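You operate a simulated robot arm through the tools that you are given. There is no shell and no other tool. Be economical: measure what you need, move in short steps, check, and stop when the job is done.

Carry out the task below with a simulated two-armed robot. There is one attempt and no reset: what you move stays moved.

JOB
Truck the empty pallet into the Plovrick bay and draw the truck out.
Fine: pump the forks up to their stop first; set the pallet down inside the bay's lines; draw the truck back about 70 cm.

It is judged by the outcome, as a careful person would: the job done as asked, and still so three seconds after it is handed in. It fails if anything else is knocked over, pushed out of place, dropped, spilled or broken.

ROBOT AND FRAMES
Two 7-joint arms with fingered hands on one trunk, on a base that drives. Base frame: it is fixed to the floor where the robot stands at the start and does not move with it; the origin is under the middle of the robot, x ahead of it, y to its left, z up. Readings come in mm, degrees, newtons and seconds.
The left shoulder is at the start at [60, 126, 980], the right one opposite. With the tool pointing down near the work surface each hand reaches from about 380 to 720 mm from the robot's upright axis, wherever it stands, measured 20 degrees to its own side. Places, roughly: Dapwick sign [1300, -3700, 700]; Plovrick sign [900, -4500, 700]; green pallet truck forks [1300, -2700, 100]; marked bay [500, -4200, 0]; orange ball lever [1300, -2100, 800]; pallet truck [1400, -2400, 200]; small pallet [1250, -2750, 0]; yellow ball lever [1400, -2300, 500]. Payload 2.5 kg a hand.
The tool frame of a hand sits at the grasp point between the pads (the TCP): z along the fingers, y along the line on which they close. The tips reach 30 mm beyond it. Largest opening 104 mm; the body of the gripper starts 35 mm behind the TCP. The gripper is a hand of 5 fingers: y runs from the thumb to the fingers, the wrist lies at [-15, -104, -178] in the tool frame, and closing takes about 1.5 s.
Orientation is that of the tool frame in the base frame, as [roll, pitch, yaw] about the fixed x, y, z axes, in that order (R = Rz(yaw) Ry(pitch) Rx(roll)). With the fingers straight down and the wrist toward the robot, the tool's x, y and z point along [0, 1, 0], [1, 0, 0] and [0, 0, -1] of the base frame.

CONTROLS
- The arms move only by the tool drive_tool. It takes "left_commands", "right_commands" or both (then of equal length, played together; a hand with none holds still); each is a list of rows, each an object of numbers (a shift or turn left out is 0, a gripper value left out holds the last): "hand": the finger opening in m, from 0 to 0.104; "tx", "ty", "tz": the shift along the tool's x, y, z in m; "rx", "ry", "rz": the turn, a rotation vector about the tool's x, y, z in degrees. In form: [{"hand": .., "tx": .., "ty": .., "tz": .., "rx": .., "ry": .., "rz": ..}, ...]. A call has 1 to 20 rows; each row is the pose to reach, as a shift and turn from the pose commanded when the call began, along the tool's axes at that moment. Each row takes 0.2 s and may step no farther than 50 mm and 8.6 degrees from the row before; otherwise, or with a gripper value out of range, the whole call is refused. A pose out of reach is approached as far as the arm can. The call stops where the force on the tool passes 90 N (or 10 N more than at its start, if that is more) or the arm is blocked; 0.2 s more then pass. The fingers move at their own pace (about 153 mm/s each) and stop on an object; they squeeze with about 28 N. The grip force told is the motor's: it shows also when the fingers shut on nothing. Time passes only in rows, and 0.2 s behind the last, so rows that repeat a pose let the fingers close. It gives the time, the measured TCP pose, the force on the tool (base axes), the opening and the grip force at its end, in the units of the frame above (readings bear some noise), with the torque about the TCP (base axes, N m) and any sound that the robot's microphone picked up.
- Cameras (640 x 400 px; columns grow to the right, rows downward): "scene" is now at [130.2, 4.6, 1204.3]; the picture's right is [0.02, -1.00, 0.00], its down [-0.55, -0.01, -0.84] and it looks along [0.84, 0.01, -0.55] (base axes); focal length 288 px, centre (320, 200). "left" rides on the left gripper at [-80, -78, -141] in its tool frame; the picture's right is [-0.78, -0.30, 0.56], its down [0.53, -0.78, 0.33] and it looks along [0.33, 0.56, 0.76] (tool axes); focal length 247 px, centre (320, 200). "right" rides on the right gripper at [80, -78, -141] in its tool frame; the picture's right is [-0.78, 0.30, -0.56], its down [-0.54, -0.78, 0.33] and it looks along [-0.33, 0.56, 0.76] (tool axes); focal length 247 px, centre (320, 200). There is no depth. A picture from a camera that has moved, and an enlarged one, comes with that camera's place and axes in the base frame and with its lens. The place of the scene camera against the robot may be out by one fixed shift of up to 25 mm in any direction.
- snapshot(camera): a new picture of that camera. It takes no simulated time.
- raise_lower(by): slides the trunk up (or, below 0, down) by that many mm; the arms and the scene camera ride with it, the base frame stays. It gives what a move gives, with no picture.
- roll_base(legs): drives the robot by 1 to 6 legs, each [ahead, left, turn to the left] in mm, mm and degrees, along the robot's own axes; the way and the turn of a leg run together, so that a leg with both is an arc; at most 1500 mm and 180 degrees a leg. The arms and the cameras ride along, it lands a little off, and it stops where it bumps. It gives what a move gives.
- hand_shape(shape, hand): the hand has 5 fingers and takes this shape, open, in about a second: jaw (thumb against the fingers, like two jaws); tri (thumb and two fingers); tip (a fingertip pinch); poke (one finger out to press); point (the index stretched); flat (the hand flat); cup (the hand cupped); fist (a fist). The gripper value then closes the fingers along that shape, each until it touches; the sizes above hold for jaw. It gives what a move gives, with no picture.
- turn_head(pan, tilt): turns the head with the scene camera to pan (to the left, within 86 degrees either way) and tilt (down, from -29 to 69), counted from straight ahead of the robot. It gives what a move gives.
- close_up(camera, box): a new picture of the part [left, top, right, bottom] of that camera's present view, enlarged. It takes no simulated time.
- finish_job(): hands the job in; it is judged then, once.

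Work in short steps. Places have to be worked out from the pictures, the camera data and where the tool is seen: move nearer, look again, correct. Check each grasp and each placing, and mend what went wrong. You have 135 turns and 102 pictures in all, those below and enlarged ones among them. Open the grippers and draw the arms clear of the work before you hand the job in, unless the task says otherwise; then end with one line.

The tools are called after "Emit:" by a JSON object that holds its "op" and its "data". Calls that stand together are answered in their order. drive_tool: Moves the arms, as the interface text tells. Its arguments: {"type":"object","properties":{"left_commands":{"type":"array","items":{"type":"object","properties":{"hand":{"type":"number"},"tx":{"type":"number"},"ty":{"type":"number"},"tz":{"type":"number"},"rx":{"type":"number"},"ry":{"type":"number"},"rz":{"type":"number"}}}},"right_commands":{"type":"array","items":{"type":"object","properties":{"hand":{"type":"number"},"tx":{"type":"number"},"ty":{"type":"number"},"tz":{"type":"number"},"rx":{"type":"number"},"ry":{"type":"number"},"rz":{"type":"number"}}}}},"required":[]} The other tools are called the same way: raise_lower (by) slides the trunk up or down; hand_shape (shape, hand) gives the hand a shape; roll_base (legs) drives the base; turn_head (pan, tilt) turns the head that bears the scene camera; snapshot (camera) takes a picture; close_up (camera, box) takes an enlarged picture of a part of a camera's view; finish_job () hands the job in.

At the start:

```text
clock: 0.0
left_position: [504.8, 174.8, 951.4]
left_orientation: [-180.0, 0.0, 90.0]
left_ft_force: [-1.2, 0.2, 0.6]
left_torque: [0.01, 0.02, 0.03]
left_gripper_width: 103.6
left_gripper_force: 0.1
left_shape: jaw
right_position: [489.1, -177.4, 915.4]
right_orientation: [-180.0, -0.1, 90.1]
right_ft_force: [-1.3, -0.5, -0.7]
right_torque: [0.02, 0.0, 0.02]
right_gripper_width: 103.5
right_gripper_force: 0.1
right_shape: jaw
trunk travel left (down, up): [-375.0, 565.0]
robot x, y, heading: [2.1, 0.8, -0.4]
head pan, tilt: [1.0, 33.2]
```

scene: 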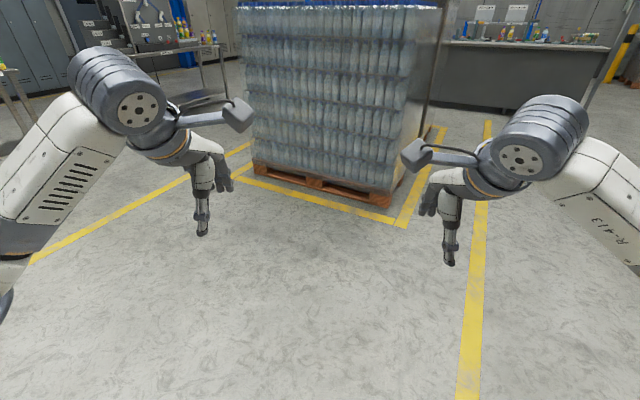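
right: 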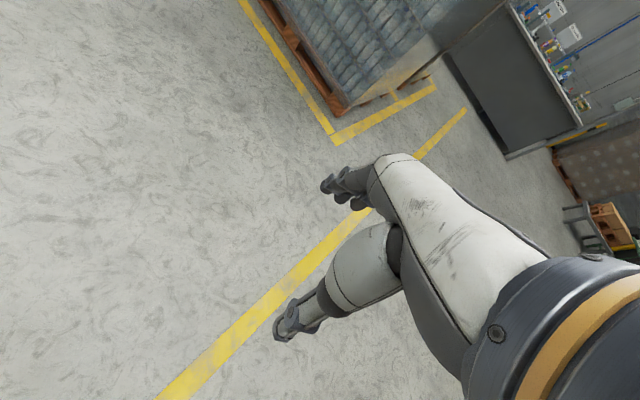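
left: 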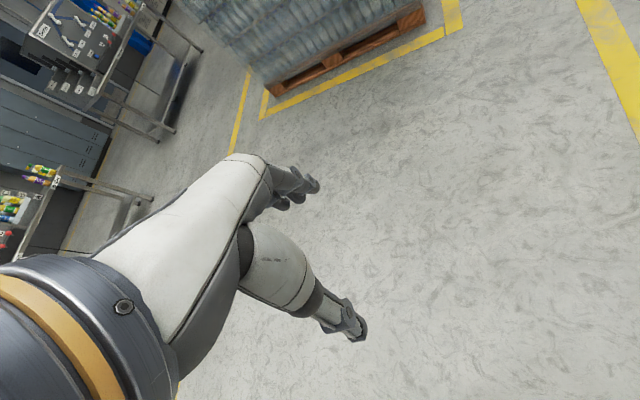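

The truck lies to the right (−y). I turn the head right to look.

Emit:
{"op": "turn_head", "data": {"pan": -70, "tilt": 20}}

Emit:
{"op": "snapshot", "data": {"camera": "scene"}}

```text
clock: 1.4
left_position: [504.3, 174.4, 950.8]
left_orientation: [-180.0, 0.0, 90.0]
left_ft_force: [0.8, 0.1, 0.0]
left_torque: [0.0, 0.0, 0.03]
left_gripper_width: 103.5
left_gripper_force: 0.0
left_shape: jaw
right_position: [488.3, -177.0, 915.5]
right_orientation: [-179.9, 0.0, 90.0]
right_ft_force: [0.3, -0.3, -0.9]
right_torque: [-0.05, 0.0, -0.01]
right_gripper_width: 103.6
right_gripper_force: 0.1
right_shape: jaw
trunk travel left (down, up): [-375.0, 565.0]
robot x, y, heading: [-2.3, 1.3, -0.0]
head pan, tilt: [-70.0, 20.0]
```

```text
98 pictures are left
camera scene: at [73.1, -84.5, 1225.4], right [-0.94, -0.34, 0.0], down [-0.12, 0.32, -0.94], along [0.32, -0.88, -0.34], focal length 288 px, centre (320, 200)
```

scene: 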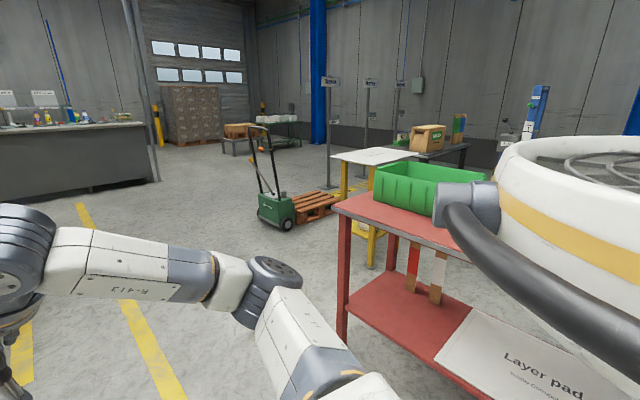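

The route ahead is free; the red cart corner is near (360,−1240). I drive ahead to about x=1000, turn right, and look at the truck.

Emit:
{"op": "roll_base", "data": {"legs": [[1000, 0, 0], [0, 0, -90], [600, 200, 0]]}}

Emit:
{"op": "turn_head", "data": {"pan": 0, "tilt": 25}}

Emit:
{"op": "snapshot", "data": {"camera": "scene"}}

```text
clock: 13.6
left_position: [1388.5, -1098.1, 951.0]
left_orientation: [-180.0, 0.0, 0.1]
left_ft_force: [-0.2, -0.2, 0.0]
left_torque: [-0.01, 0.0, -0.02]
left_gripper_width: 103.7
left_gripper_force: 0.1
left_shape: jaw
right_position: [1037.1, -1082.2, 915.3]
right_orientation: [179.9, 0.0, 0.1]
right_ft_force: [0.4, -1.1, 1.4]
right_torque: [0.03, 0.0, 0.02]
right_gripper_width: 103.6
right_gripper_force: 0.0
right_shape: jaw
trunk travel left (down, up): [-375.0, 565.0]
robot x, y, heading: [1211.7, -591.4, -89.9]
head pan, tilt: [-70.0, 20.0]
```

```text
clock: 15.0
left_position: [1388.3, -1097.3, 950.1]
left_orientation: [-180.0, 0.0, 0.1]
left_ft_force: [-0.1, 0.7, -0.4]
left_torque: [0.02, -0.01, -0.01]
left_gripper_width: 103.6
left_gripper_force: 0.0
left_shape: jaw
right_position: [1037.0, -1081.1, 914.6]
right_orientation: [-179.9, -0.1, 0.1]
right_ft_force: [0.1, 0.1, -0.9]
right_torque: [0.02, -0.04, -0.03]
right_gripper_width: 103.6
right_gripper_force: 0.1
right_shape: jaw
trunk travel left (down, up): [-375.0, 565.0]
robot x, y, heading: [1213.9, -593.0, -89.9]
head pan, tilt: [0.0, 25.0]
```

```text
97 pictures are left
camera scene: at [1214.2, -722.1, 1217.3], right [-1.0, 0.0, 0.0], down [0.0, 0.42, -0.91], along [0.0, -0.91, -0.42], focal length 288 px, centre (320, 200)
```

scene: 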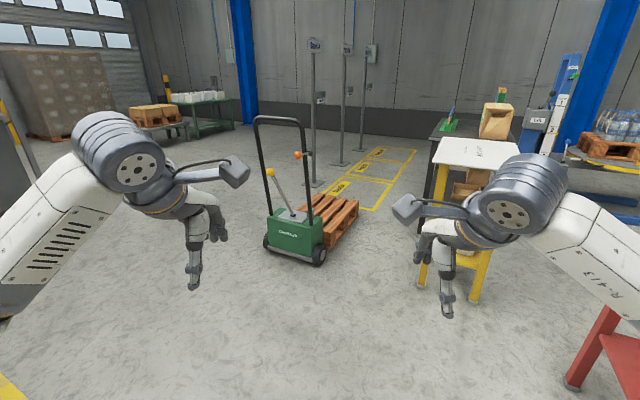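

Emit:
{"op": "close_up", "data": {"camera": "scene", "box": [240, 100, 380, 270]}}

Emit:
{"op": "close_up", "data": {"camera": "scene", "box": [280, 20, 440, 220]}}

```text
2.35 times, centred on (310, 185) of scene
camera zoom: at [1214.2, -722.1, 1217.3], right [-1.0, 0.0, 0.0], down [0.0, 0.42, -0.91], along [0.0, -0.91, -0.42], focal length 679 px, centre (344, 235)
```

zoom: 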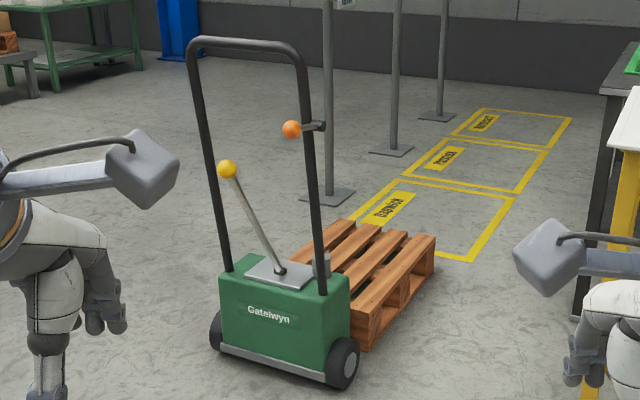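

```text
2.00 times, centred on (360, 120) of scene
camera zoom: at [1214.2, -722.1, 1217.3], right [-1.0, 0.0, 0.0], down [0.0, 0.42, -0.91], along [0.0, -0.91, -0.42], focal length 577 px, centre (240, 360)
```

zoom: 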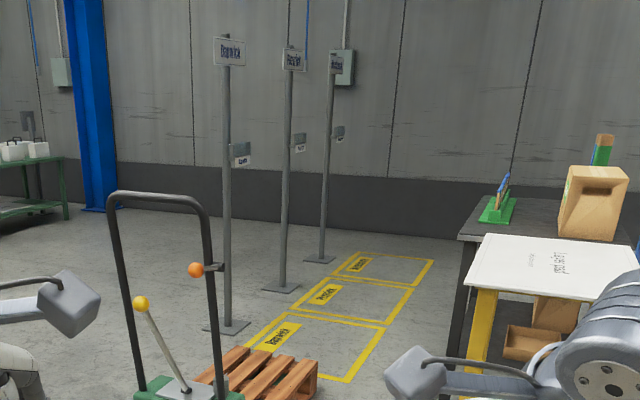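

The bays run in a row away from me: Dapwick nearest, Plovrick in the middle near (480,−4250), skewed about 25°. I roll closer to study the truck.

Emit:
{"op": "roll_base", "data": {"legs": [[650, 0, 0]]}}

Emit:
{"op": "turn_head", "data": {"pan": 0, "tilt": 35}}

Emit:
{"op": "snapshot", "data": {"camera": "scene"}}

```text
clock: 18.7
left_position: [1393.3, -1751.1, 951.3]
left_orientation: [-180.0, 0.0, 0.4]
left_ft_force: [0.0, -0.5, -1.0]
left_torque: [0.01, 0.01, -0.01]
left_gripper_width: 103.5
left_gripper_force: 0.0
left_shape: jaw
right_position: [1040.0, -1736.8, 915.1]
right_orientation: [-179.9, 0.1, 0.5]
right_ft_force: [0.7, -0.3, -0.4]
right_torque: [-0.04, 0.02, 0.01]
right_gripper_width: 103.8
right_gripper_force: 0.0
right_shape: jaw
trunk travel left (down, up): [-375.0, 565.0]
robot x, y, heading: [1214.9, -1250.5, -89.7]
head pan, tilt: [0.0, 25.0]
```

```text
clock: 19.4
left_position: [1393.4, -1750.7, 951.5]
left_orientation: [-180.0, 0.0, 0.3]
left_ft_force: [-0.2, 0.6, 0.1]
left_torque: [-0.01, -0.01, -0.03]
left_gripper_width: 103.8
left_gripper_force: 0.0
left_shape: jaw
right_position: [1040.8, -1737.6, 914.1]
right_orientation: [-179.9, 0.0, 0.4]
right_ft_force: [0.1, -0.4, 0.0]
right_torque: [0.01, 0.0, 0.03]
right_gripper_width: 103.8
right_gripper_force: 0.0
right_shape: jaw
trunk travel left (down, up): [-375.0, 565.0]
robot x, y, heading: [1215.3, -1248.3, -89.6]
head pan, tilt: [0.0, 35.0]
```

```text
94 pictures are left
camera scene: at [1217.3, -1373.2, 1201.6], right [-1.0, -0.01, 0.0], down [0.0, 0.57, -0.82], along [0.0, -0.82, -0.57], focal length 288 px, centre (320, 200)
```

scene: 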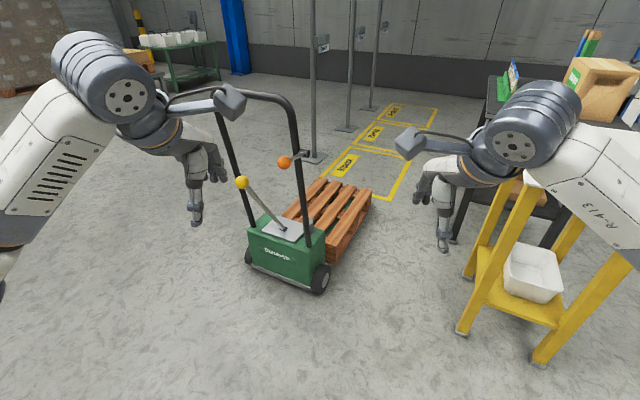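

Emit:
{"op": "close_up", "data": {"camera": "scene", "box": [190, 80, 390, 300]}}

Emit:
{"op": "close_up", "data": {"camera": "scene", "box": [290, 0, 460, 210]}}

```text
1.82 times, centred on (290, 190) of scene
camera zoom: at [1217.3, -1373.2, 1201.6], right [-1.0, -0.01, 0.0], down [0.0, 0.57, -0.82], along [0.0, -0.82, -0.57], focal length 524 px, centre (374, 218)
```

zoom: 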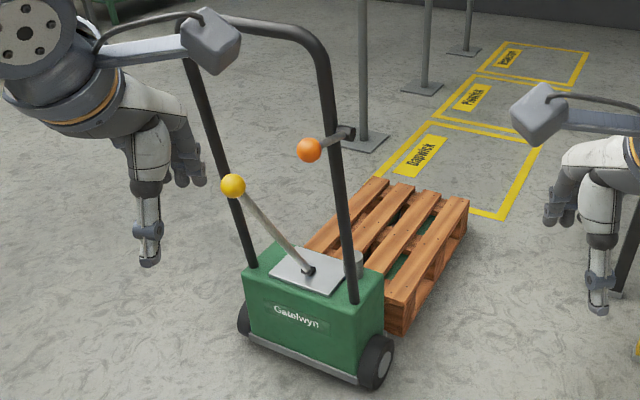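

```text
1.90 times, centred on (375, 105) of scene
camera zoom: at [1217.3, -1373.2, 1201.6], right [-1.0, -0.01, 0.0], down [0.0, 0.57, -0.82], along [0.0, -0.82, -0.57], focal length 550 px, centre (215, 381)
```

zoom: 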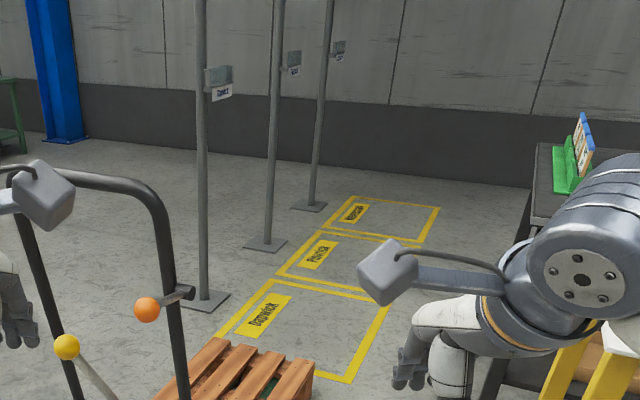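

The truck's heading appears about −115°, aligned with the row of bays. I move behind the truck and line up with it, staying clear, then look again.

Emit:
{"op": "roll_base", "data": {"legs": [[150, 500, 0], [0, 0, -25]]}}

Emit:
{"op": "snapshot", "data": {"camera": "scene"}}

```text
clock: 23.7
left_position: [1674.9, -1923.4, 951.6]
left_orientation: [180.0, 0.0, -24.3]
left_ft_force: [0.1, -0.1, 0.5]
left_torque: [0.02, -0.01, 0.02]
left_gripper_width: 103.6
left_gripper_force: 0.0
left_shape: jaw
right_position: [1361.0, -1764.3, 914.6]
right_orientation: [-180.0, 0.0, -24.3]
right_ft_force: [-0.4, -0.5, 0.2]
right_torque: [0.02, 0.02, 0.03]
right_gripper_width: 103.9
right_gripper_force: 0.0
right_shape: jaw
trunk travel left (down, up): [-375.0, 565.0]
robot x, y, heading: [1725.8, -1390.1, -114.5]
head pan, tilt: [0.0, 35.0]
```

```text
91 pictures are left
camera scene: at [1672.3, -1505.8, 1201.6], right [-0.91, 0.41, 0.0], down [0.24, 0.52, -0.82], along [-0.34, -0.75, -0.57], focal length 288 px, centre (320, 200)
```

scene: 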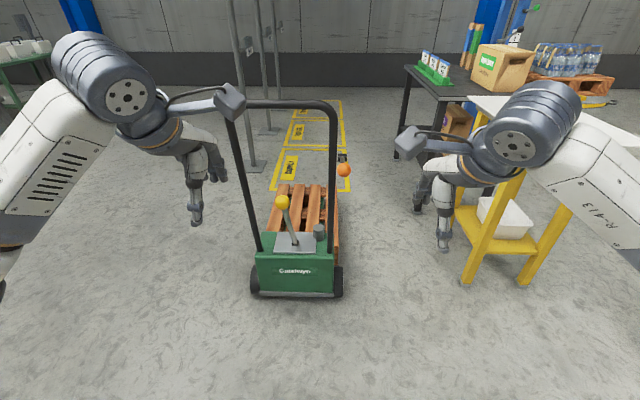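

Triangulating from the two views: orange ball (1319,−2119,810), yellow ball (1479,−2201,693) with its pivot at (1385,−2392,326), and the bar near z 950 about 115 mm beyond the yellow ball. I take the yellow as the pump lever; I roll 270 mm nearer so the left hand reaches it.

Emit:
{"op": "roll_base", "data": {"legs": [[270, 0, 0]]}}

Emit:
{"op": "turn_head", "data": {"pan": 10, "tilt": 45}}

Emit:
{"op": "snapshot", "data": {"camera": "scene"}}

Emit:
{"op": "snapshot", "data": {"camera": "left"}}

```text
clock: 25.6
left_position: [1562.7, -2169.3, 951.2]
left_orientation: [179.9, 0.1, -24.3]
left_ft_force: [0.2, 0.8, -0.6]
left_torque: [0.0, 0.0, -0.04]
left_gripper_width: 103.4
left_gripper_force: 0.0
left_shape: jaw
right_position: [1248.9, -2009.9, 915.9]
right_orientation: [-179.9, 0.0, -24.2]
right_ft_force: [0.4, -0.6, 0.1]
right_torque: [0.01, -0.03, -0.01]
right_gripper_width: 103.6
right_gripper_force: 0.1
right_shape: jaw
trunk travel left (down, up): [-375.0, 565.0]
robot x, y, heading: [1611.2, -1633.8, -114.2]
head pan, tilt: [0.0, 35.0]
```

```text
clock: 26.4
left_position: [1564.0, -2169.4, 951.5]
left_orientation: [-180.0, 0.0, -24.3]
left_ft_force: [0.2, -1.0, -0.2]
left_torque: [-0.02, 0.0, -0.01]
left_gripper_width: 103.7
left_gripper_force: 0.0
left_shape: jaw
right_position: [1249.8, -2011.5, 915.7]
right_orientation: [-180.0, 0.0, -24.3]
right_ft_force: [-0.1, 0.3, 0.0]
right_torque: [0.02, 0.03, -0.01]
right_gripper_width: 103.4
right_gripper_force: 0.0
right_shape: jaw
trunk travel left (down, up): [-375.0, 565.0]
robot x, y, heading: [1609.1, -1639.6, -114.3]
head pan, tilt: [10.0, 45.0]
```

```text
90 pictures are left
camera scene: at [1577.2, -1750.3, 1186.8], right [-0.97, 0.25, 0.0], down [0.18, 0.68, -0.71], along [-0.18, -0.69, -0.71], focal length 288 px, centre (320, 200)
```

scene: 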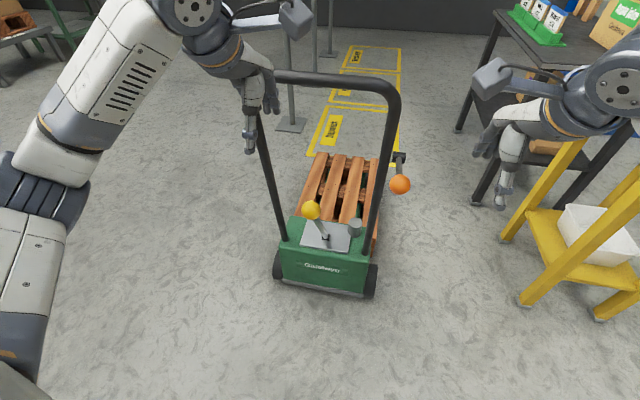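

```text
89 pictures are left
camera left: at [1523.4, -2066.1, 1093.1], right [-0.59, 0.59, -0.56], down [0.81, 0.49, -0.33], along [0.07, -0.64, -0.76], focal length 247 px, centre (320, 200)
```

left: 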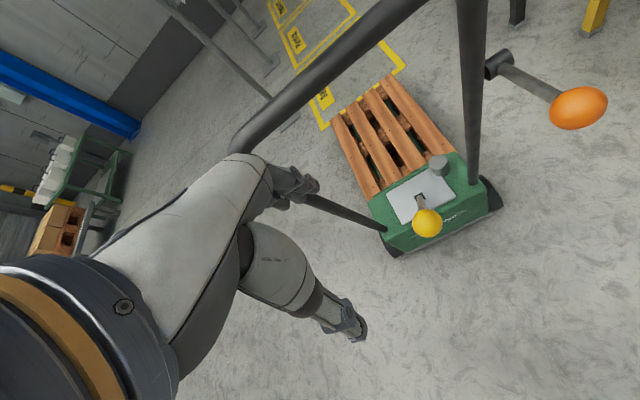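

Yellow ball confirmed near (1480,−2195,700). I bring the left hand sideways, down behind the bar, then forward over the ball, staying above it.

Emit:
{"op": "drive_tool", "data": {"left_commands": [{"hand": 0.104, "tx": -0.035}, {"tx": -0.065, "tz": 0.03}, {"tx": -0.065, "tz": 0.075}, {"tx": -0.065, "tz": 0.12}, {"tx": -0.065, "tz": 0.16}, {"tx": -0.065, "ty": 0.03, "tz": 0.17}, {"tx": -0.065, "ty": 0.06, "tz": 0.18}]}}

Emit:
{"op": "snapshot", "data": {"camera": "left"}}

Emit:
{"op": "snapshot", "data": {"camera": "scene"}}

```text
clock: 28.0
left_position: [1480.1, -2197.4, 770.3]
left_orientation: [-180.0, 0.0, -24.4]
left_ft_force: [1.0, 0.7, -0.4]
left_torque: [0.02, 0.0, 0.03]
left_gripper_width: 103.7
left_gripper_force: 0.0
left_shape: jaw
right_position: [1249.6, -2011.2, 915.2]
right_orientation: [-179.9, 0.1, -24.3]
right_ft_force: [-0.3, -0.2, -0.4]
right_torque: [-0.01, 0.03, -0.01]
right_gripper_width: 103.6
right_gripper_force: 0.1
right_shape: jaw
trunk travel left (down, up): [-375.0, 565.0]
robot x, y, heading: [1615.6, -1637.3, -114.6]
head pan, tilt: [10.0, 45.0]
```

```text
88 pictures are left
camera left: at [1439.3, -2092.4, 912.1], right [-0.58, 0.59, -0.56], down [0.81, 0.49, -0.33], along [0.08, -0.64, -0.76], focal length 247 px, centre (320, 200)
```

left: 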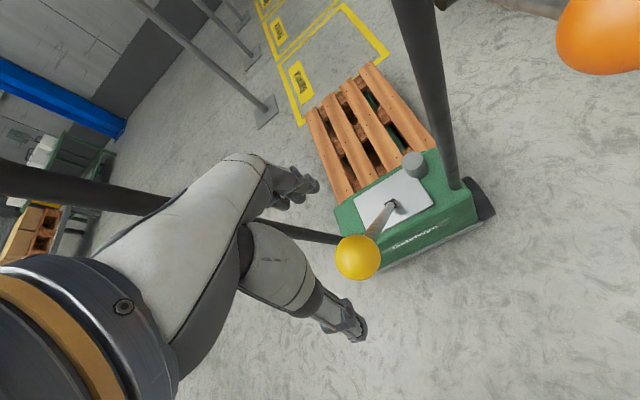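

```text
87 pictures are left
camera scene: at [1577.2, -1750.3, 1186.7], right [-0.97, 0.25, 0.0], down [0.17, 0.69, -0.71], along [-0.17, -0.69, -0.71], focal length 288 px, centre (320, 200)
```

scene: 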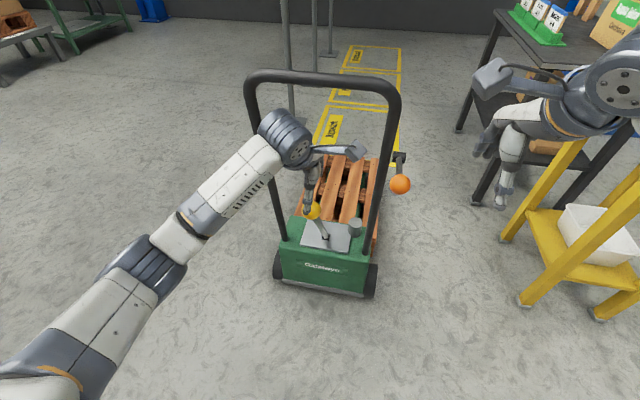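

The ball projects exactly where predicted (1480,−2195,700). I go down 66 mm and close on it.

Emit:
{"op": "drive_tool", "data": {"left_commands": [{"tz": 0.03}, {"tz": 0.066}, {"tz": 0.066, "hand": 0}, {"tz": 0.066}, {"tz": 0.066}, {"tz": 0.066}, {"tz": 0.066}, {"tz": 0.066}, {"tz": 0.066}, {"tz": 0.066}]}}

Emit:
{"op": "snapshot", "data": {"camera": "left"}}

```text
clock: 30.2
left_position: [1478.3, -2196.9, 703.4]
left_orientation: [-180.0, 0.1, -24.4]
left_ft_force: [0.6, 5.0, -3.0]
left_torque: [0.07, 0.05, 0.08]
left_gripper_width: 37.4
left_gripper_force: 28.0
left_shape: jaw
right_position: [1248.4, -2010.7, 914.9]
right_orientation: [-179.9, 0.0, -24.3]
right_ft_force: [-0.2, 0.0, -0.1]
right_torque: [0.01, -0.03, -0.01]
right_gripper_width: 103.9
right_gripper_force: 0.1
right_shape: jaw
trunk travel left (down, up): [-375.0, 565.0]
robot x, y, heading: [1614.2, -1638.3, -114.4]
head pan, tilt: [10.0, 45.0]
```

```text
86 pictures are left
camera left: at [1438.7, -2093.9, 845.4], right [-0.58, 0.59, -0.56], down [0.81, 0.49, -0.33], along [0.08, -0.64, -0.76], focal length 247 px, centre (320, 200)
```

left: 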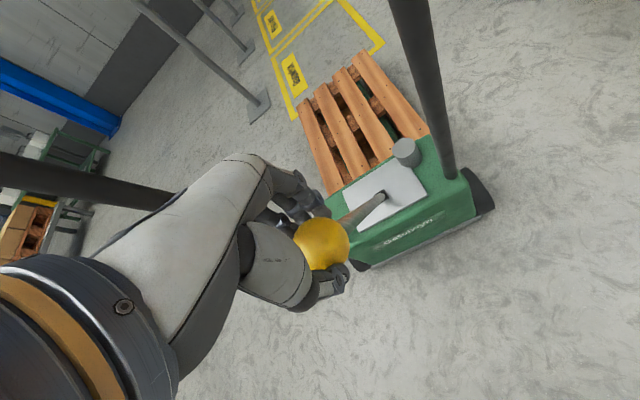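

The ball is held (37 mm). I try the stroke by pulling back and down along its arc, about 15° first, and read the forces.

Emit:
{"op": "drive_tool", "data": {"left_commands": [{"ty": -0.016, "tz": 0.01}, {"ty": -0.032, "tz": 0.02}, {"ty": -0.047, "tz": 0.032}, {"ty": -0.061, "tz": 0.043}, {"ty": -0.075, "tz": 0.055}, {"ty": -0.089, "tz": 0.068}]}}

Emit:
{"op": "snapshot", "data": {"camera": "scene"}}

```text
clock: 31.6
left_position: [1517.3, -2116.6, 637.7]
left_orientation: [179.9, 0.0, -24.3]
left_ft_force: [6.3, -3.2, 5.3]
left_torque: [-0.71, 0.12, 0.16]
left_gripper_width: 36.3
left_gripper_force: 28.1
left_shape: jaw
right_position: [1249.5, -2010.2, 916.0]
right_orientation: [179.9, 0.0, -24.3]
right_ft_force: [0.3, 0.0, -0.4]
right_torque: [-0.01, -0.02, -0.02]
right_gripper_width: 103.6
right_gripper_force: 0.1
right_shape: jaw
trunk travel left (down, up): [-375.0, 565.0]
robot x, y, heading: [1614.3, -1640.0, -114.3]
head pan, tilt: [10.0, 45.0]
```

```text
85 pictures are left
camera scene: at [1577.8, -1750.0, 1186.9], right [-0.97, 0.25, 0.0], down [0.17, 0.68, -0.71], along [-0.18, -0.69, -0.71], focal length 288 px, centre (320, 200)
```

scene: 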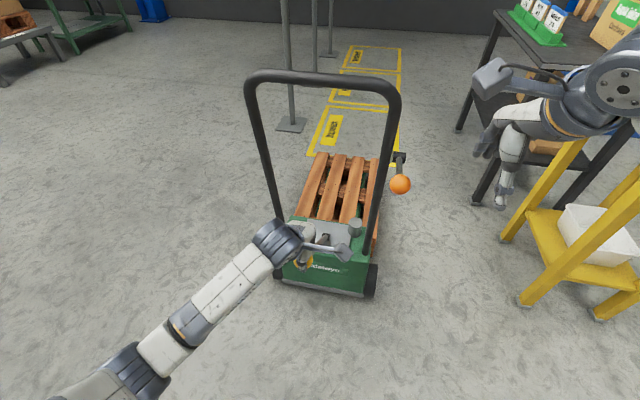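

The lever follows with little force and the truck stays. I continue down toward the end of its stroke.

Emit:
{"op": "drive_tool", "data": {"left_commands": [{"ty": -0.013, "tz": 0.014}, {"ty": -0.025, "tz": 0.028}, {"ty": -0.037, "tz": 0.042}, {"ty": -0.048, "tz": 0.057}, {"ty": -0.058, "tz": 0.073}, {"ty": -0.068, "tz": 0.089}]}}

Emit:
{"op": "snapshot", "data": {"camera": "left"}}

```text
clock: 33.0
left_position: [1543.4, -2054.6, 548.8]
left_orientation: [179.9, 0.2, -24.4]
left_ft_force: [1.4, 0.6, 5.8]
left_torque: [-0.43, 0.01, 0.05]
left_gripper_width: 34.2
left_gripper_force: 28.8
left_shape: jaw
right_position: [1249.3, -2010.0, 915.5]
right_orientation: [179.9, 0.0, -24.3]
right_ft_force: [-0.4, 0.2, -0.1]
right_torque: [-0.03, 0.01, -0.01]
right_gripper_width: 103.6
right_gripper_force: 0.0
right_shape: jaw
trunk travel left (down, up): [-375.0, 565.0]
robot x, y, heading: [1614.8, -1637.9, -114.4]
head pan, tilt: [10.0, 45.0]
```

```text
84 pictures are left
camera left: at [1503.6, -1950.3, 690.5], right [-0.59, 0.59, -0.56], down [0.81, 0.49, -0.34], along [0.07, -0.64, -0.76], focal length 247 px, centre (320, 200)
```

left: 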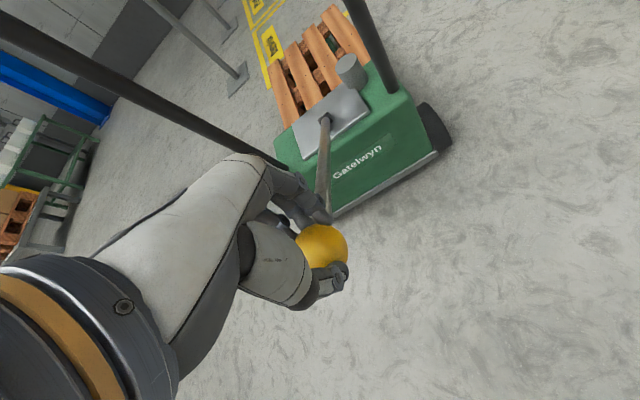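

Still moving freely at about 60°. I press on another ~10° to find the stop.

Emit:
{"op": "drive_tool", "data": {"left_commands": [{"ty": -0.009, "tz": 0.016}, {"ty": -0.017, "tz": 0.033}, {"ty": -0.025, "tz": 0.05}, {"ty": -0.031, "tz": 0.067}]}}

Emit:
{"op": "snapshot", "data": {"camera": "left"}}

```text
clock: 34.0
left_position: [1547.7, -2041.1, 501.8]
left_orientation: [175.9, 0.7, -24.8]
left_ft_force: [-0.1, -12.4, 70.5]
left_torque: [-1.64, -0.07, 0.08]
left_gripper_width: 35.1
left_gripper_force: 28.1
left_shape: jaw
right_position: [1249.7, -2007.4, 918.6]
right_orientation: [179.7, 0.0, -24.3]
right_ft_force: [-0.3, -0.1, 0.1]
right_torque: [0.0, 0.03, -0.03]
right_gripper_width: 104.0
right_gripper_force: 0.0
right_shape: jaw
trunk travel left (down, up): [-375.0, 565.0]
robot x, y, heading: [1613.8, -1638.4, -114.2]
head pan, tilt: [10.0, 45.0]
```

```text
83 pictures are left
camera left: at [1512.8, -1929.1, 638.6], right [-0.6, 0.56, -0.57], down [0.8, 0.46, -0.39], along [0.04, -0.69, -0.72], focal length 247 px, centre (320, 200)
```

left: 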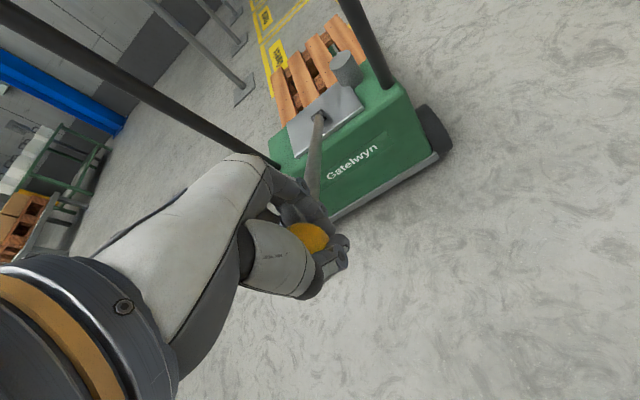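

The stop is at about 65° (70 N). I return the lever up along the arc to its start angle.

Emit:
{"op": "drive_tool", "data": {"left_commands": [{"ty": 0.007, "tz": -0.017}, {"ty": 0.014, "tz": -0.034}, {"ty": 0.031, "tz": -0.067}, {"ty": 0.051, "tz": -0.099}, {"ty": 0.074, "tz": -0.128}, {"ty": 0.099, "tz": -0.156}, {"ty": 0.127, "tz": -0.181}, {"ty": 0.156, "tz": -0.204}, {"ty": 0.188, "tz": -0.224}]}}

Emit:
{"op": "snapshot", "data": {"camera": "scene"}}

Emit:
{"op": "snapshot", "data": {"camera": "left"}}

```text
clock: 36.0
left_position: [1479.0, -2200.2, 706.2]
left_orientation: [-180.0, -0.1, -24.4]
left_ft_force: [-0.9, -0.7, 1.5]
left_torque: [0.02, 0.0, 0.04]
left_gripper_width: 25.7
left_gripper_force: 27.8
left_shape: jaw
right_position: [1249.1, -2009.8, 915.5]
right_orientation: [179.9, -0.1, -24.4]
right_ft_force: [0.5, -0.2, -1.1]
right_torque: [0.0, 0.01, -0.01]
right_gripper_width: 103.9
right_gripper_force: 0.1
right_shape: jaw
trunk travel left (down, up): [-375.0, 565.0]
robot x, y, heading: [1610.7, -1638.4, -114.1]
head pan, tilt: [10.0, 45.0]
```

```text
82 pictures are left
camera scene: at [1577.3, -1750.1, 1186.8], right [-0.97, 0.25, 0.0], down [0.17, 0.69, -0.71], along [-0.17, -0.69, -0.71], focal length 288 px, centre (320, 200)
```

scene: 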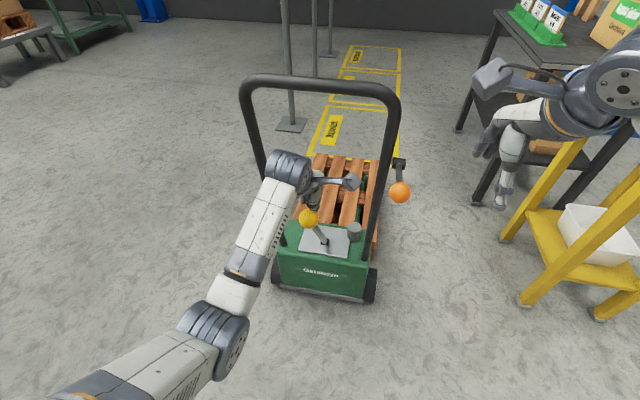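

```text
81 pictures are left
camera left: at [1438.7, -2096.3, 847.3], right [-0.59, 0.59, -0.56], down [0.81, 0.49, -0.33], along [0.08, -0.64, -0.76], focal length 247 px, centre (320, 200)
```

left: 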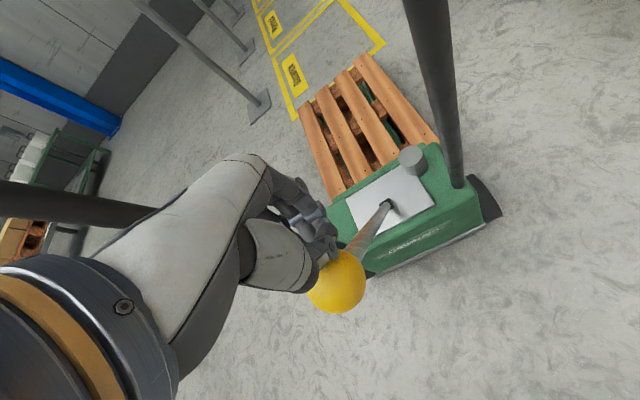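

The ball slipped partly out near the end of the return, and the truck rolled ~10 mm. I open, lift, and look to regrasp the ball more deeply.

Emit:
{"op": "drive_tool", "data": {"left_commands": [{"hand": 0.104}, {}, {}, {}, {"tz": -0.03}, {"tx": 0.01, "ty": -0.023, "tz": -0.06}]}}

Emit:
{"op": "snapshot", "data": {"camera": "left"}}

Emit:
{"op": "close_up", "data": {"camera": "scene", "box": [220, 60, 430, 310]}}

```text
clock: 37.4
left_position: [1499.7, -2180.3, 765.8]
left_orientation: [-180.0, 0.1, -24.4]
left_ft_force: [0.4, -0.8, -0.2]
left_torque: [0.0, 0.0, 0.02]
left_gripper_width: 103.9
left_gripper_force: 0.1
left_shape: jaw
right_position: [1249.8, -2009.7, 915.6]
right_orientation: [180.0, 0.0, -24.3]
right_ft_force: [-0.6, -0.6, -0.5]
right_torque: [0.0, -0.02, 0.02]
right_gripper_width: 103.9
right_gripper_force: 0.0
right_shape: jaw
trunk travel left (down, up): [-375.0, 565.0]
robot x, y, heading: [1614.9, -1637.9, -114.4]
head pan, tilt: [10.0, 45.0]
```

```text
80 pictures are left
camera left: at [1459.1, -2076.7, 908.2], right [-0.59, 0.59, -0.56], down [0.81, 0.49, -0.33], along [0.07, -0.64, -0.76], focal length 247 px, centre (320, 200)
```

left: 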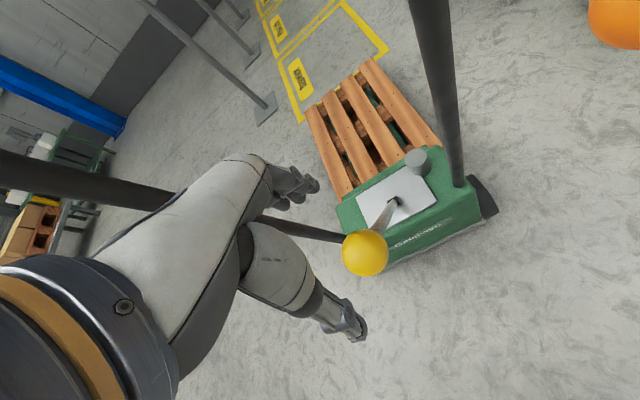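

```text
1.60 times, centred on (325, 185) of scene
camera zoom: at [1577.3, -1750.3, 1186.7], right [-0.97, 0.25, 0.0], down [0.17, 0.69, -0.71], along [-0.17, -0.69, -0.71], focal length 462 px, centre (312, 224)
```

zoom: 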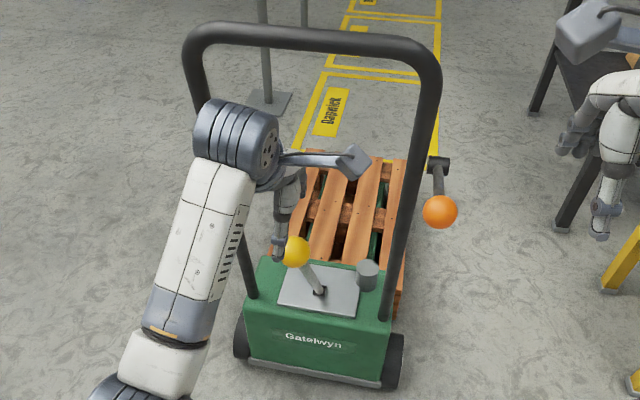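

Ball now at about (1492,−2183,680), the lever resting ~33°. I adjust, descend a bit deeper than the centre, and close.

Emit:
{"op": "drive_tool", "data": {"left_commands": [{"tx": -0.006, "ty": 0.006, "tz": 0.04}, {"tx": -0.006, "ty": 0.006, "tz": 0.085}, {"tx": -0.006, "ty": 0.006, "tz": 0.092}, {"tx": -0.006, "ty": 0.006, "tz": 0.092, "hand": 0}, {"tx": -0.006, "ty": 0.006, "tz": 0.092}, {"tx": -0.006, "ty": 0.006, "tz": 0.092}, {"tx": -0.006, "ty": 0.006, "tz": 0.092}, {"tx": -0.006, "ty": 0.006, "tz": 0.092}, {"tx": -0.006, "ty": 0.006, "tz": 0.092}, {"tx": -0.006, "ty": 0.006, "tz": 0.092}]}}

Emit:
{"op": "snapshot", "data": {"camera": "left"}}

```text
clock: 39.6
left_position: [1489.7, -2182.6, 673.5]
left_orientation: [-180.0, 0.0, -24.3]
left_ft_force: [3.8, 5.8, -5.5]
left_torque: [-1.0, 0.41, -0.01]
left_gripper_width: 41.9
left_gripper_force: 28.4
left_shape: jaw
right_position: [1249.7, -2009.9, 916.4]
right_orientation: [-179.9, -0.1, -24.3]
right_ft_force: [0.3, 0.5, -0.1]
right_torque: [0.03, 0.0, 0.05]
right_gripper_width: 103.6
right_gripper_force: 0.0
right_shape: jaw
trunk travel left (down, up): [-375.0, 565.0]
robot x, y, heading: [1616.3, -1639.7, -114.3]
head pan, tilt: [10.0, 45.0]
```

```text
78 pictures are left
camera left: at [1449.6, -2078.8, 815.4], right [-0.59, 0.59, -0.56], down [0.81, 0.49, -0.33], along [0.08, -0.64, -0.76], focal length 247 px, centre (320, 200)
```

left: 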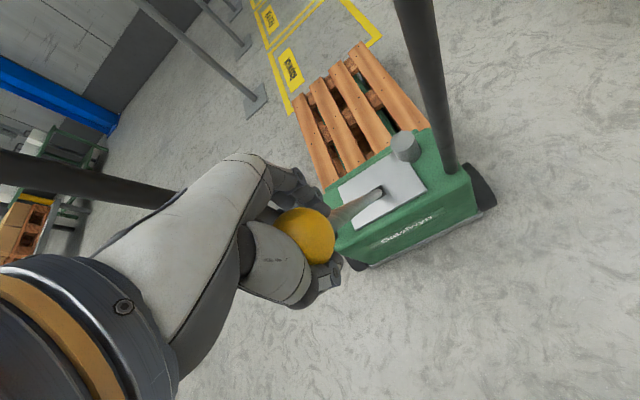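

Solid grip now (42 mm). I make a full stroke down to ~64° and back, turning the hand half as much as the lever.

Emit:
{"op": "drive_tool", "data": {"left_commands": [{"ty": -0.024, "tz": 0.0175, "rx": -2}, {"ty": -0.052, "tz": 0.042, "rx": -4.5}, {"ty": -0.0785, "tz": 0.068, "rx": -7}, {"ty": -0.102, "tz": 0.097, "rx": -9.5}, {"ty": -0.123, "tz": 0.128, "rx": -12}, {"ty": -0.138, "tz": 0.154, "rx": -14}, {"ty": -0.145, "tz": 0.167, "rx": -15}, {"ty": -0.145, "tz": 0.167, "rx": -15}]}}

Emit:
{"op": "snapshot", "data": {"camera": "left"}}

```text
clock: 41.4
left_position: [1550.1, -2052.5, 507.1]
left_orientation: [164.9, 0.0, -24.4]
left_ft_force: [12.3, -3.5, 8.7]
left_torque: [-1.23, 0.38, 0.29]
left_gripper_width: 39.0
left_gripper_force: 27.9
left_shape: jaw
right_position: [1249.5, -2009.6, 915.9]
right_orientation: [179.9, 0.0, -24.3]
right_ft_force: [0.3, 1.2, -0.9]
right_torque: [-0.01, 0.01, -0.01]
right_gripper_width: 103.5
right_gripper_force: 0.1
right_shape: jaw
trunk travel left (down, up): [-375.0, 565.0]
robot x, y, heading: [1613.0, -1641.6, -114.2]
head pan, tilt: [10.0, 45.0]
```

```text
77 pictures are left
camera left: at [1523.8, -1917.5, 623.4], right [-0.65, 0.45, -0.61], down [0.76, 0.38, -0.52], along [0.0, -0.81, -0.59], focal length 247 px, centre (320, 200)
```

left: 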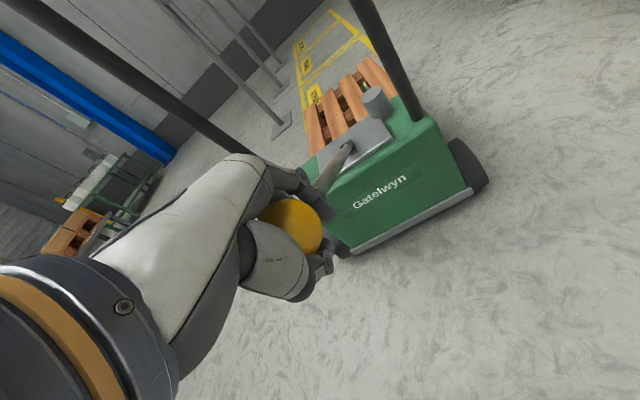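

Stroke went down cleanly. I return the lever up to ~30° along the same arc.

Emit:
{"op": "drive_tool", "data": {"left_commands": [{"ty": 0.0101, "tz": -0.0108, "rx": 1}, {"ty": 0.0314, "tz": -0.032, "rx": 3}, {"ty": 0.0597, "tz": -0.0565, "rx": 5.5}, {"ty": 0.0899, "tz": -0.0784, "rx": 8}, {"ty": 0.1222, "tz": -0.0967, "rx": 10.5}, {"ty": 0.1556, "tz": -0.1131, "rx": 13}, {"ty": 0.1834, "tz": -0.1237, "rx": 15}, {"ty": 0.2116, "tz": -0.1327, "rx": 17}]}}

Emit:
{"op": "snapshot", "data": {"camera": "left"}}

Emit:
{"op": "close_up", "data": {"camera": "scene", "box": [220, 60, 430, 310]}}

```text
clock: 43.2
left_position: [1479.9, -2202.8, 674.7]
left_orientation: [-175.9, 0.1, -24.6]
left_ft_force: [-13.1, 2.7, -42.7]
left_torque: [0.49, -0.28, -0.18]
left_gripper_width: 31.1
left_gripper_force: 28.1
left_shape: jaw
right_position: [1248.4, -2012.6, 911.5]
right_orientation: [-179.7, 0.1, -24.3]
right_ft_force: [0.8, -0.3, 0.0]
right_torque: [0.02, -0.04, 0.02]
right_gripper_width: 103.6
right_gripper_force: 0.1
right_shape: jaw
trunk travel left (down, up): [-375.0, 565.0]
robot x, y, heading: [1614.7, -1637.3, -114.3]
head pan, tilt: [10.0, 45.0]
```

```text
76 pictures are left
camera left: at [1436.0, -2107.2, 820.9], right [-0.57, 0.63, -0.53], down [0.82, 0.5, -0.28], along [0.09, -0.59, -0.8], focal length 247 px, centre (320, 200)
```

left: 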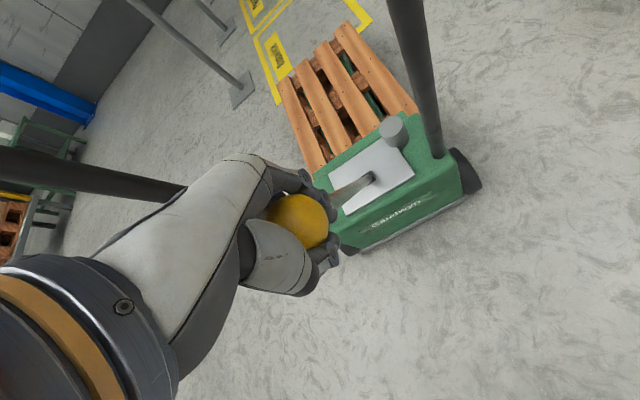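

```text
1.60 times, centred on (325, 185) of scene
camera zoom: at [1575.3, -1754.2, 1185.2], right [-0.97, 0.25, 0.0], down [0.18, 0.69, -0.7], along [-0.17, -0.68, -0.71], focal length 462 px, centre (312, 224)
```

zoom: 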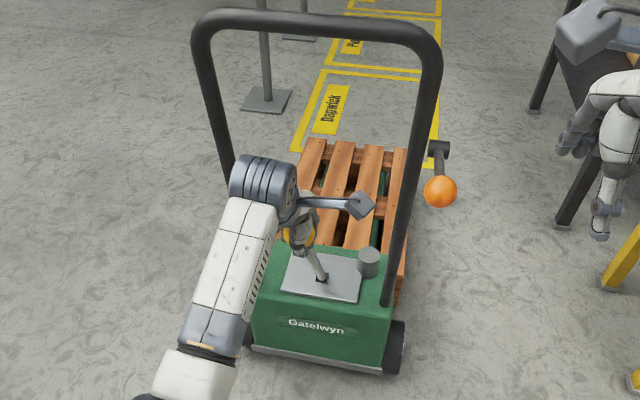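

Both stops found (~32° and ~64°), grip still good. I do one complete cycle in a single call now.

Emit:
{"op": "drive_tool", "data": {"left_commands": [{"ty": -0.0247, "tz": 0.0167, "rx": -2}, {"ty": -0.0482, "tz": 0.035, "rx": -4}, {"ty": -0.0757, "tz": 0.0602, "rx": -6.5}, {"ty": -0.1009, "tz": 0.0877, "rx": -9}, {"ty": -0.1236, "tz": 0.1172, "rx": -11.5}, {"ty": -0.1435, "tz": 0.149, "rx": -14}, {"ty": -0.1576, "tz": 0.1755, "rx": -16}, {"ty": -0.164, "tz": 0.1887, "rx": -17}, {"ty": -0.164, "tz": 0.1887, "rx": -17}, {"ty": -0.1576, "tz": 0.1755, "rx": -16}, {"ty": -0.1435, "tz": 0.149, "rx": -14}, {"ty": -0.1236, "tz": 0.1172, "rx": -11.5}, {"ty": -0.1009, "tz": 0.0877, "rx": -9}, {"ty": -0.0757, "tz": 0.0602, "rx": -6.5}, {"ty": -0.0482, "tz": 0.035, "rx": -4}, {"ty": -0.0247, "tz": 0.0167, "rx": -2}]}}

Emit:
{"op": "snapshot", "data": {"camera": "left"}}

Emit:
{"op": "close_up", "data": {"camera": "scene", "box": [220, 60, 430, 310]}}

```text
clock: 46.6
left_position: [1489.3, -2182.2, 673.3]
left_orientation: [-179.4, 0.1, -24.5]
left_ft_force: [-10.6, 4.3, -15.4]
left_torque: [0.53, -0.52, -0.14]
left_gripper_width: 31.8
left_gripper_force: 28.3
left_shape: jaw
right_position: [1248.2, -2010.1, 914.2]
right_orientation: [179.9, 0.0, -24.3]
right_ft_force: [0.2, -0.4, 0.5]
right_torque: [-0.01, -0.01, -0.01]
right_gripper_width: 103.7
right_gripper_force: 0.1
right_shape: jaw
trunk travel left (down, up): [-375.0, 565.0]
robot x, y, heading: [1609.0, -1638.9, -114.4]
head pan, tilt: [10.0, 45.0]
```

```text
74 pictures are left
camera left: at [1449.0, -2080.2, 815.5], right [-0.58, 0.6, -0.55], down [0.81, 0.49, -0.32], along [0.08, -0.64, -0.77], focal length 247 px, centre (320, 200)
```

left: 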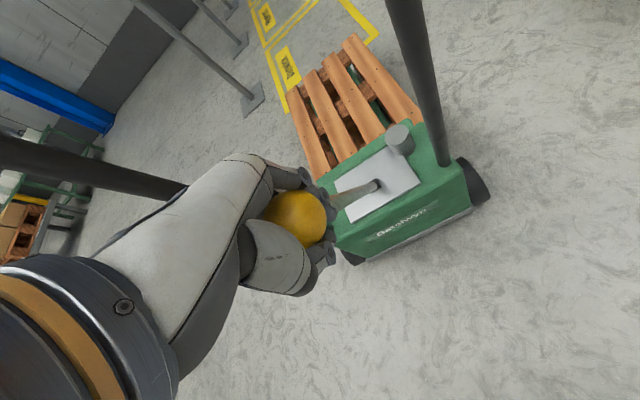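

```text
1.60 times, centred on (325, 185) of scene
camera zoom: at [1576.3, -1751.2, 1186.5], right [-0.97, 0.25, 0.0], down [0.18, 0.69, -0.71], along [-0.17, -0.68, -0.71], focal length 462 px, centre (312, 224)
```

zoom: 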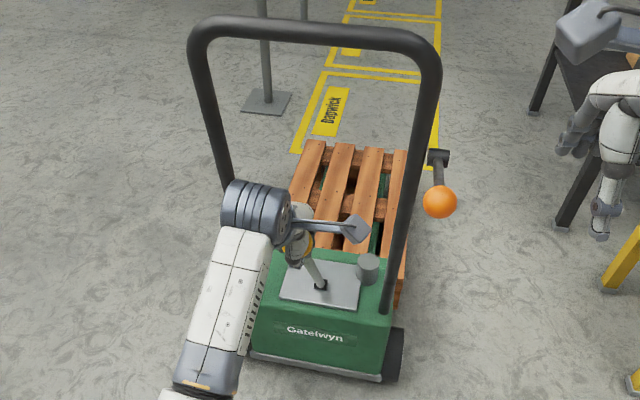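

The pallet has visibly risen relative to the truck body. Another full cycle.

Emit:
{"op": "drive_tool", "data": {"left_commands": [{"ty": -0.024, "tz": 0.0175, "rx": -2}, {"ty": -0.052, "tz": 0.042, "rx": -4.5}, {"ty": -0.0785, "tz": 0.068, "rx": -7}, {"ty": -0.102, "tz": 0.097, "rx": -9.5}, {"ty": -0.123, "tz": 0.128, "rx": -12}, {"ty": -0.138, "tz": 0.154, "rx": -14}, {"ty": -0.147, "tz": 0.172, "rx": -15}, {"ty": -0.147, "tz": 0.172, "rx": -15}, {"ty": -0.138, "tz": 0.154, "rx": -14}, {"ty": -0.123, "tz": 0.128, "rx": -12}, {"ty": -0.102, "tz": 0.097, "rx": -9.5}, {"ty": -0.0785, "tz": 0.068, "rx": -7}, {"ty": -0.052, "tz": 0.042, "rx": -4.5}, {"ty": -0.024, "tz": 0.0175, "rx": -2}, {"ty": 0.0, "tz": 0.0, "rx": 0}]}}

Emit:
{"op": "close_up", "data": {"camera": "scene", "box": [220, 60, 430, 310]}}

```text
clock: 49.8
left_position: [1490.1, -2181.6, 670.0]
left_orientation: [-179.5, 0.3, -24.5]
left_ft_force: [-11.0, 1.9, -14.3]
left_torque: [0.59, -0.56, -0.21]
left_gripper_width: 30.9
left_gripper_force: 28.3
left_shape: jaw
right_position: [1249.0, -2011.4, 914.9]
right_orientation: [-179.7, 0.1, -24.3]
right_ft_force: [0.2, 0.6, 0.6]
right_torque: [0.02, -0.02, -0.03]
right_gripper_width: 103.4
right_gripper_force: 0.1
right_shape: jaw
trunk travel left (down, up): [-375.0, 565.0]
robot x, y, heading: [1614.2, -1639.7, -114.4]
head pan, tilt: [10.0, 45.0]
```

```text
1.60 times, centred on (325, 185) of scene
camera zoom: at [1576.3, -1751.6, 1186.4], right [-0.97, 0.25, 0.0], down [0.18, 0.69, -0.71], along [-0.17, -0.68, -0.71], focal length 462 px, centre (312, 224)
```

zoom: 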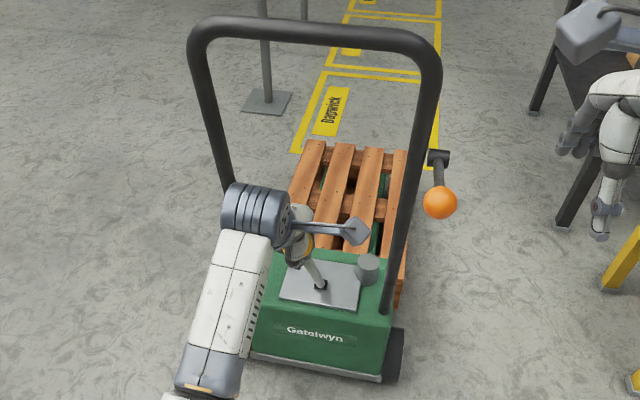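

No visible change between these two frames — perhaps the forks are at their stop. I do one more down stroke and read force and sound to check.

Emit:
{"op": "drive_tool", "data": {"left_commands": [{"ty": 0.012, "tz": -0.008, "rx": 1}, {"ty": -0.024, "tz": 0.0175, "rx": -2}, {"ty": -0.052, "tz": 0.042, "rx": -4.5}, {"ty": -0.0785, "tz": 0.068, "rx": -7}, {"ty": -0.102, "tz": 0.097, "rx": -9.5}, {"ty": -0.123, "tz": 0.128, "rx": -12}, {"ty": -0.138, "tz": 0.154, "rx": -14}, {"ty": -0.15, "tz": 0.18, "rx": -15}]}}

Emit:
{"op": "snapshot", "data": {"camera": "scene"}}

Emit:
{"op": "snapshot", "data": {"camera": "right"}}

```text
clock: 51.6
left_position: [1553.4, -2051.3, 495.0]
left_orientation: [164.2, -0.6, -24.9]
left_ft_force: [-12.9, 8.1, 8.1]
left_torque: [-1.09, 0.46, -0.17]
left_gripper_width: 33.0
left_gripper_force: 28.0
left_shape: jaw
right_position: [1248.7, -2009.3, 915.7]
right_orientation: [179.8, 0.1, -24.3]
right_ft_force: [-0.4, -0.8, -0.4]
right_torque: [0.01, -0.02, -0.01]
right_gripper_width: 103.6
right_gripper_force: 0.1
right_shape: jaw
trunk travel left (down, up): [-375.0, 565.0]
robot x, y, heading: [1612.5, -1638.7, -114.4]
head pan, tilt: [10.0, 45.0]
```

```text
71 pictures are left
camera scene: at [1576.4, -1749.6, 1186.8], right [-0.97, 0.25, 0.0], down [0.18, 0.68, -0.71], along [-0.18, -0.69, -0.71], focal length 288 px, centre (320, 200)
```

scene: 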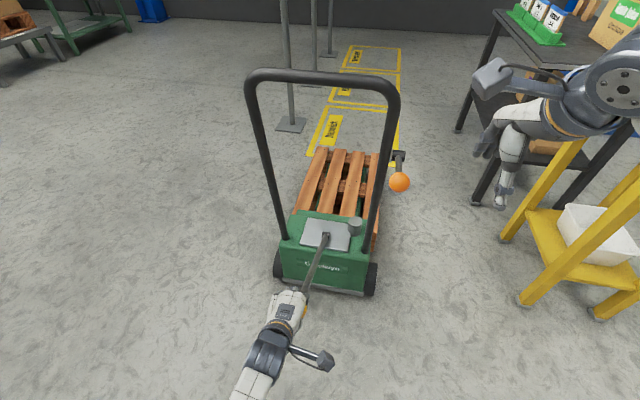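

```text
70 pictures are left
camera right: at [1354.1, -1970.2, 1056.5], right [-0.83, 0.05, 0.56], down [-0.17, 0.93, -0.33], along [-0.53, -0.37, -0.76], focal length 247 px, centre (320, 200)
```

right: 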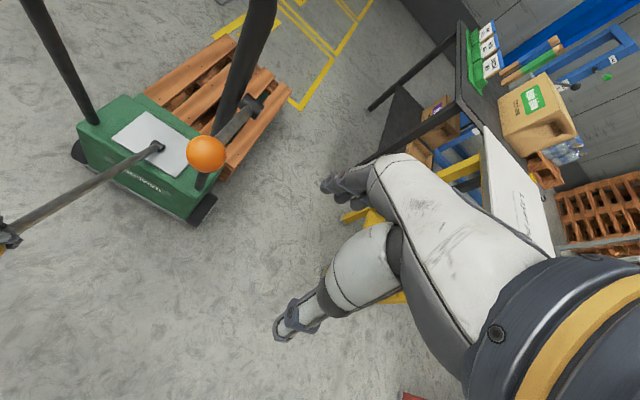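

I take a side close-up of the pallet edge as a reference, then cycle once more and compare.

Emit:
{"op": "close_up", "data": {"camera": "right", "box": [60, 20, 320, 230]}}

Emit:
{"op": "drive_tool", "data": {"left_commands": [{"ty": 0.0101, "tz": -0.0108, "rx": 1}, {"ty": 0.0314, "tz": -0.032, "rx": 3}, {"ty": 0.0597, "tz": -0.0565, "rx": 5.5}, {"ty": 0.0899, "tz": -0.0784, "rx": 8}, {"ty": 0.1222, "tz": -0.0967, "rx": 10.5}, {"ty": 0.1556, "tz": -0.1131, "rx": 13}, {"ty": 0.1834, "tz": -0.1277, "rx": 15}, {"ty": 0.2056, "tz": -0.1377, "rx": 16}, {"ty": 0.1834, "tz": -0.1237, "rx": 15}, {"ty": 0.1556, "tz": -0.1131, "rx": 13}, {"ty": 0.1222, "tz": -0.0967, "rx": 10.5}, {"ty": 0.0899, "tz": -0.0784, "rx": 8}, {"ty": 0.0597, "tz": -0.0565, "rx": 5.5}, {"ty": 0.0314, "tz": -0.032, "rx": 3}, {"ty": 0.0101, "tz": -0.0108, "rx": 1}, {}]}}

Emit:
{"op": "close_up", "data": {"camera": "right", "box": [60, 20, 320, 230]}}

```text
1.90 times, centred on (190, 125) of right
camera zoom: at [1354.1, -1970.2, 1056.5], right [-0.83, 0.05, 0.56], down [-0.17, 0.93, -0.33], along [-0.53, -0.37, -0.76], focal length 470 px, centre (568, 343)
```

zoom: 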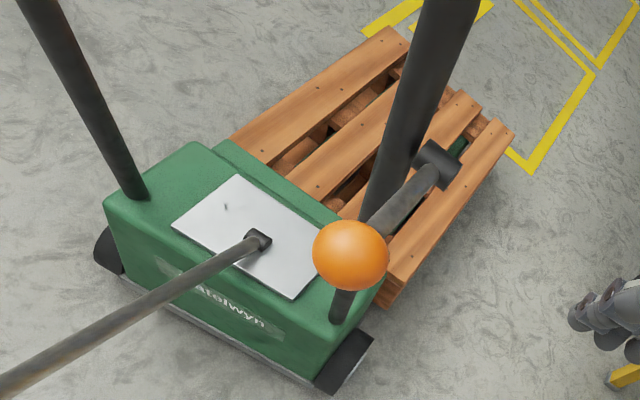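

```text
clock: 55.0
left_position: [1554.7, -2051.8, 496.5]
left_orientation: [164.2, -0.5, -24.9]
left_ft_force: [-20.9, 14.7, 8.4]
left_torque: [-1.03, 0.5, -0.48]
left_gripper_width: 32.5
left_gripper_force: 28.1
left_shape: jaw
right_position: [1248.2, -2008.9, 915.1]
right_orientation: [180.0, 0.0, -24.5]
right_ft_force: [-0.8, 0.3, -0.1]
right_torque: [-0.01, -0.01, 0.01]
right_gripper_width: 103.8
right_gripper_force: 0.1
right_shape: jaw
trunk travel left (down, up): [-375.0, 565.0]
robot x, y, heading: [1610.1, -1635.1, -114.5]
head pan, tilt: [10.0, 45.0]
```

```text
1.90 times, centred on (190, 125) of right
camera zoom: at [1354.1, -1969.8, 1056.7], right [-0.83, 0.05, 0.56], down [-0.17, 0.93, -0.33], along [-0.53, -0.37, -0.76], focal length 470 px, centre (568, 343)
```

zoom: 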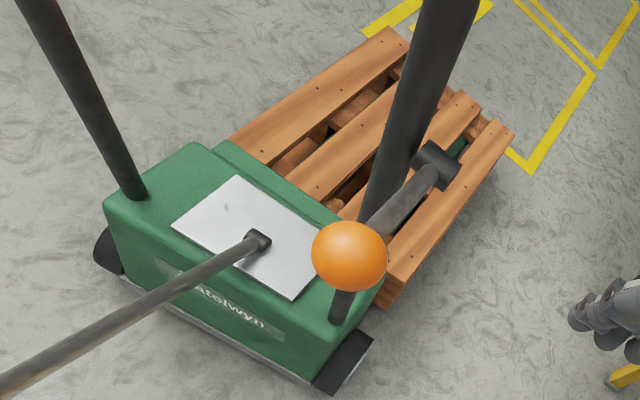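

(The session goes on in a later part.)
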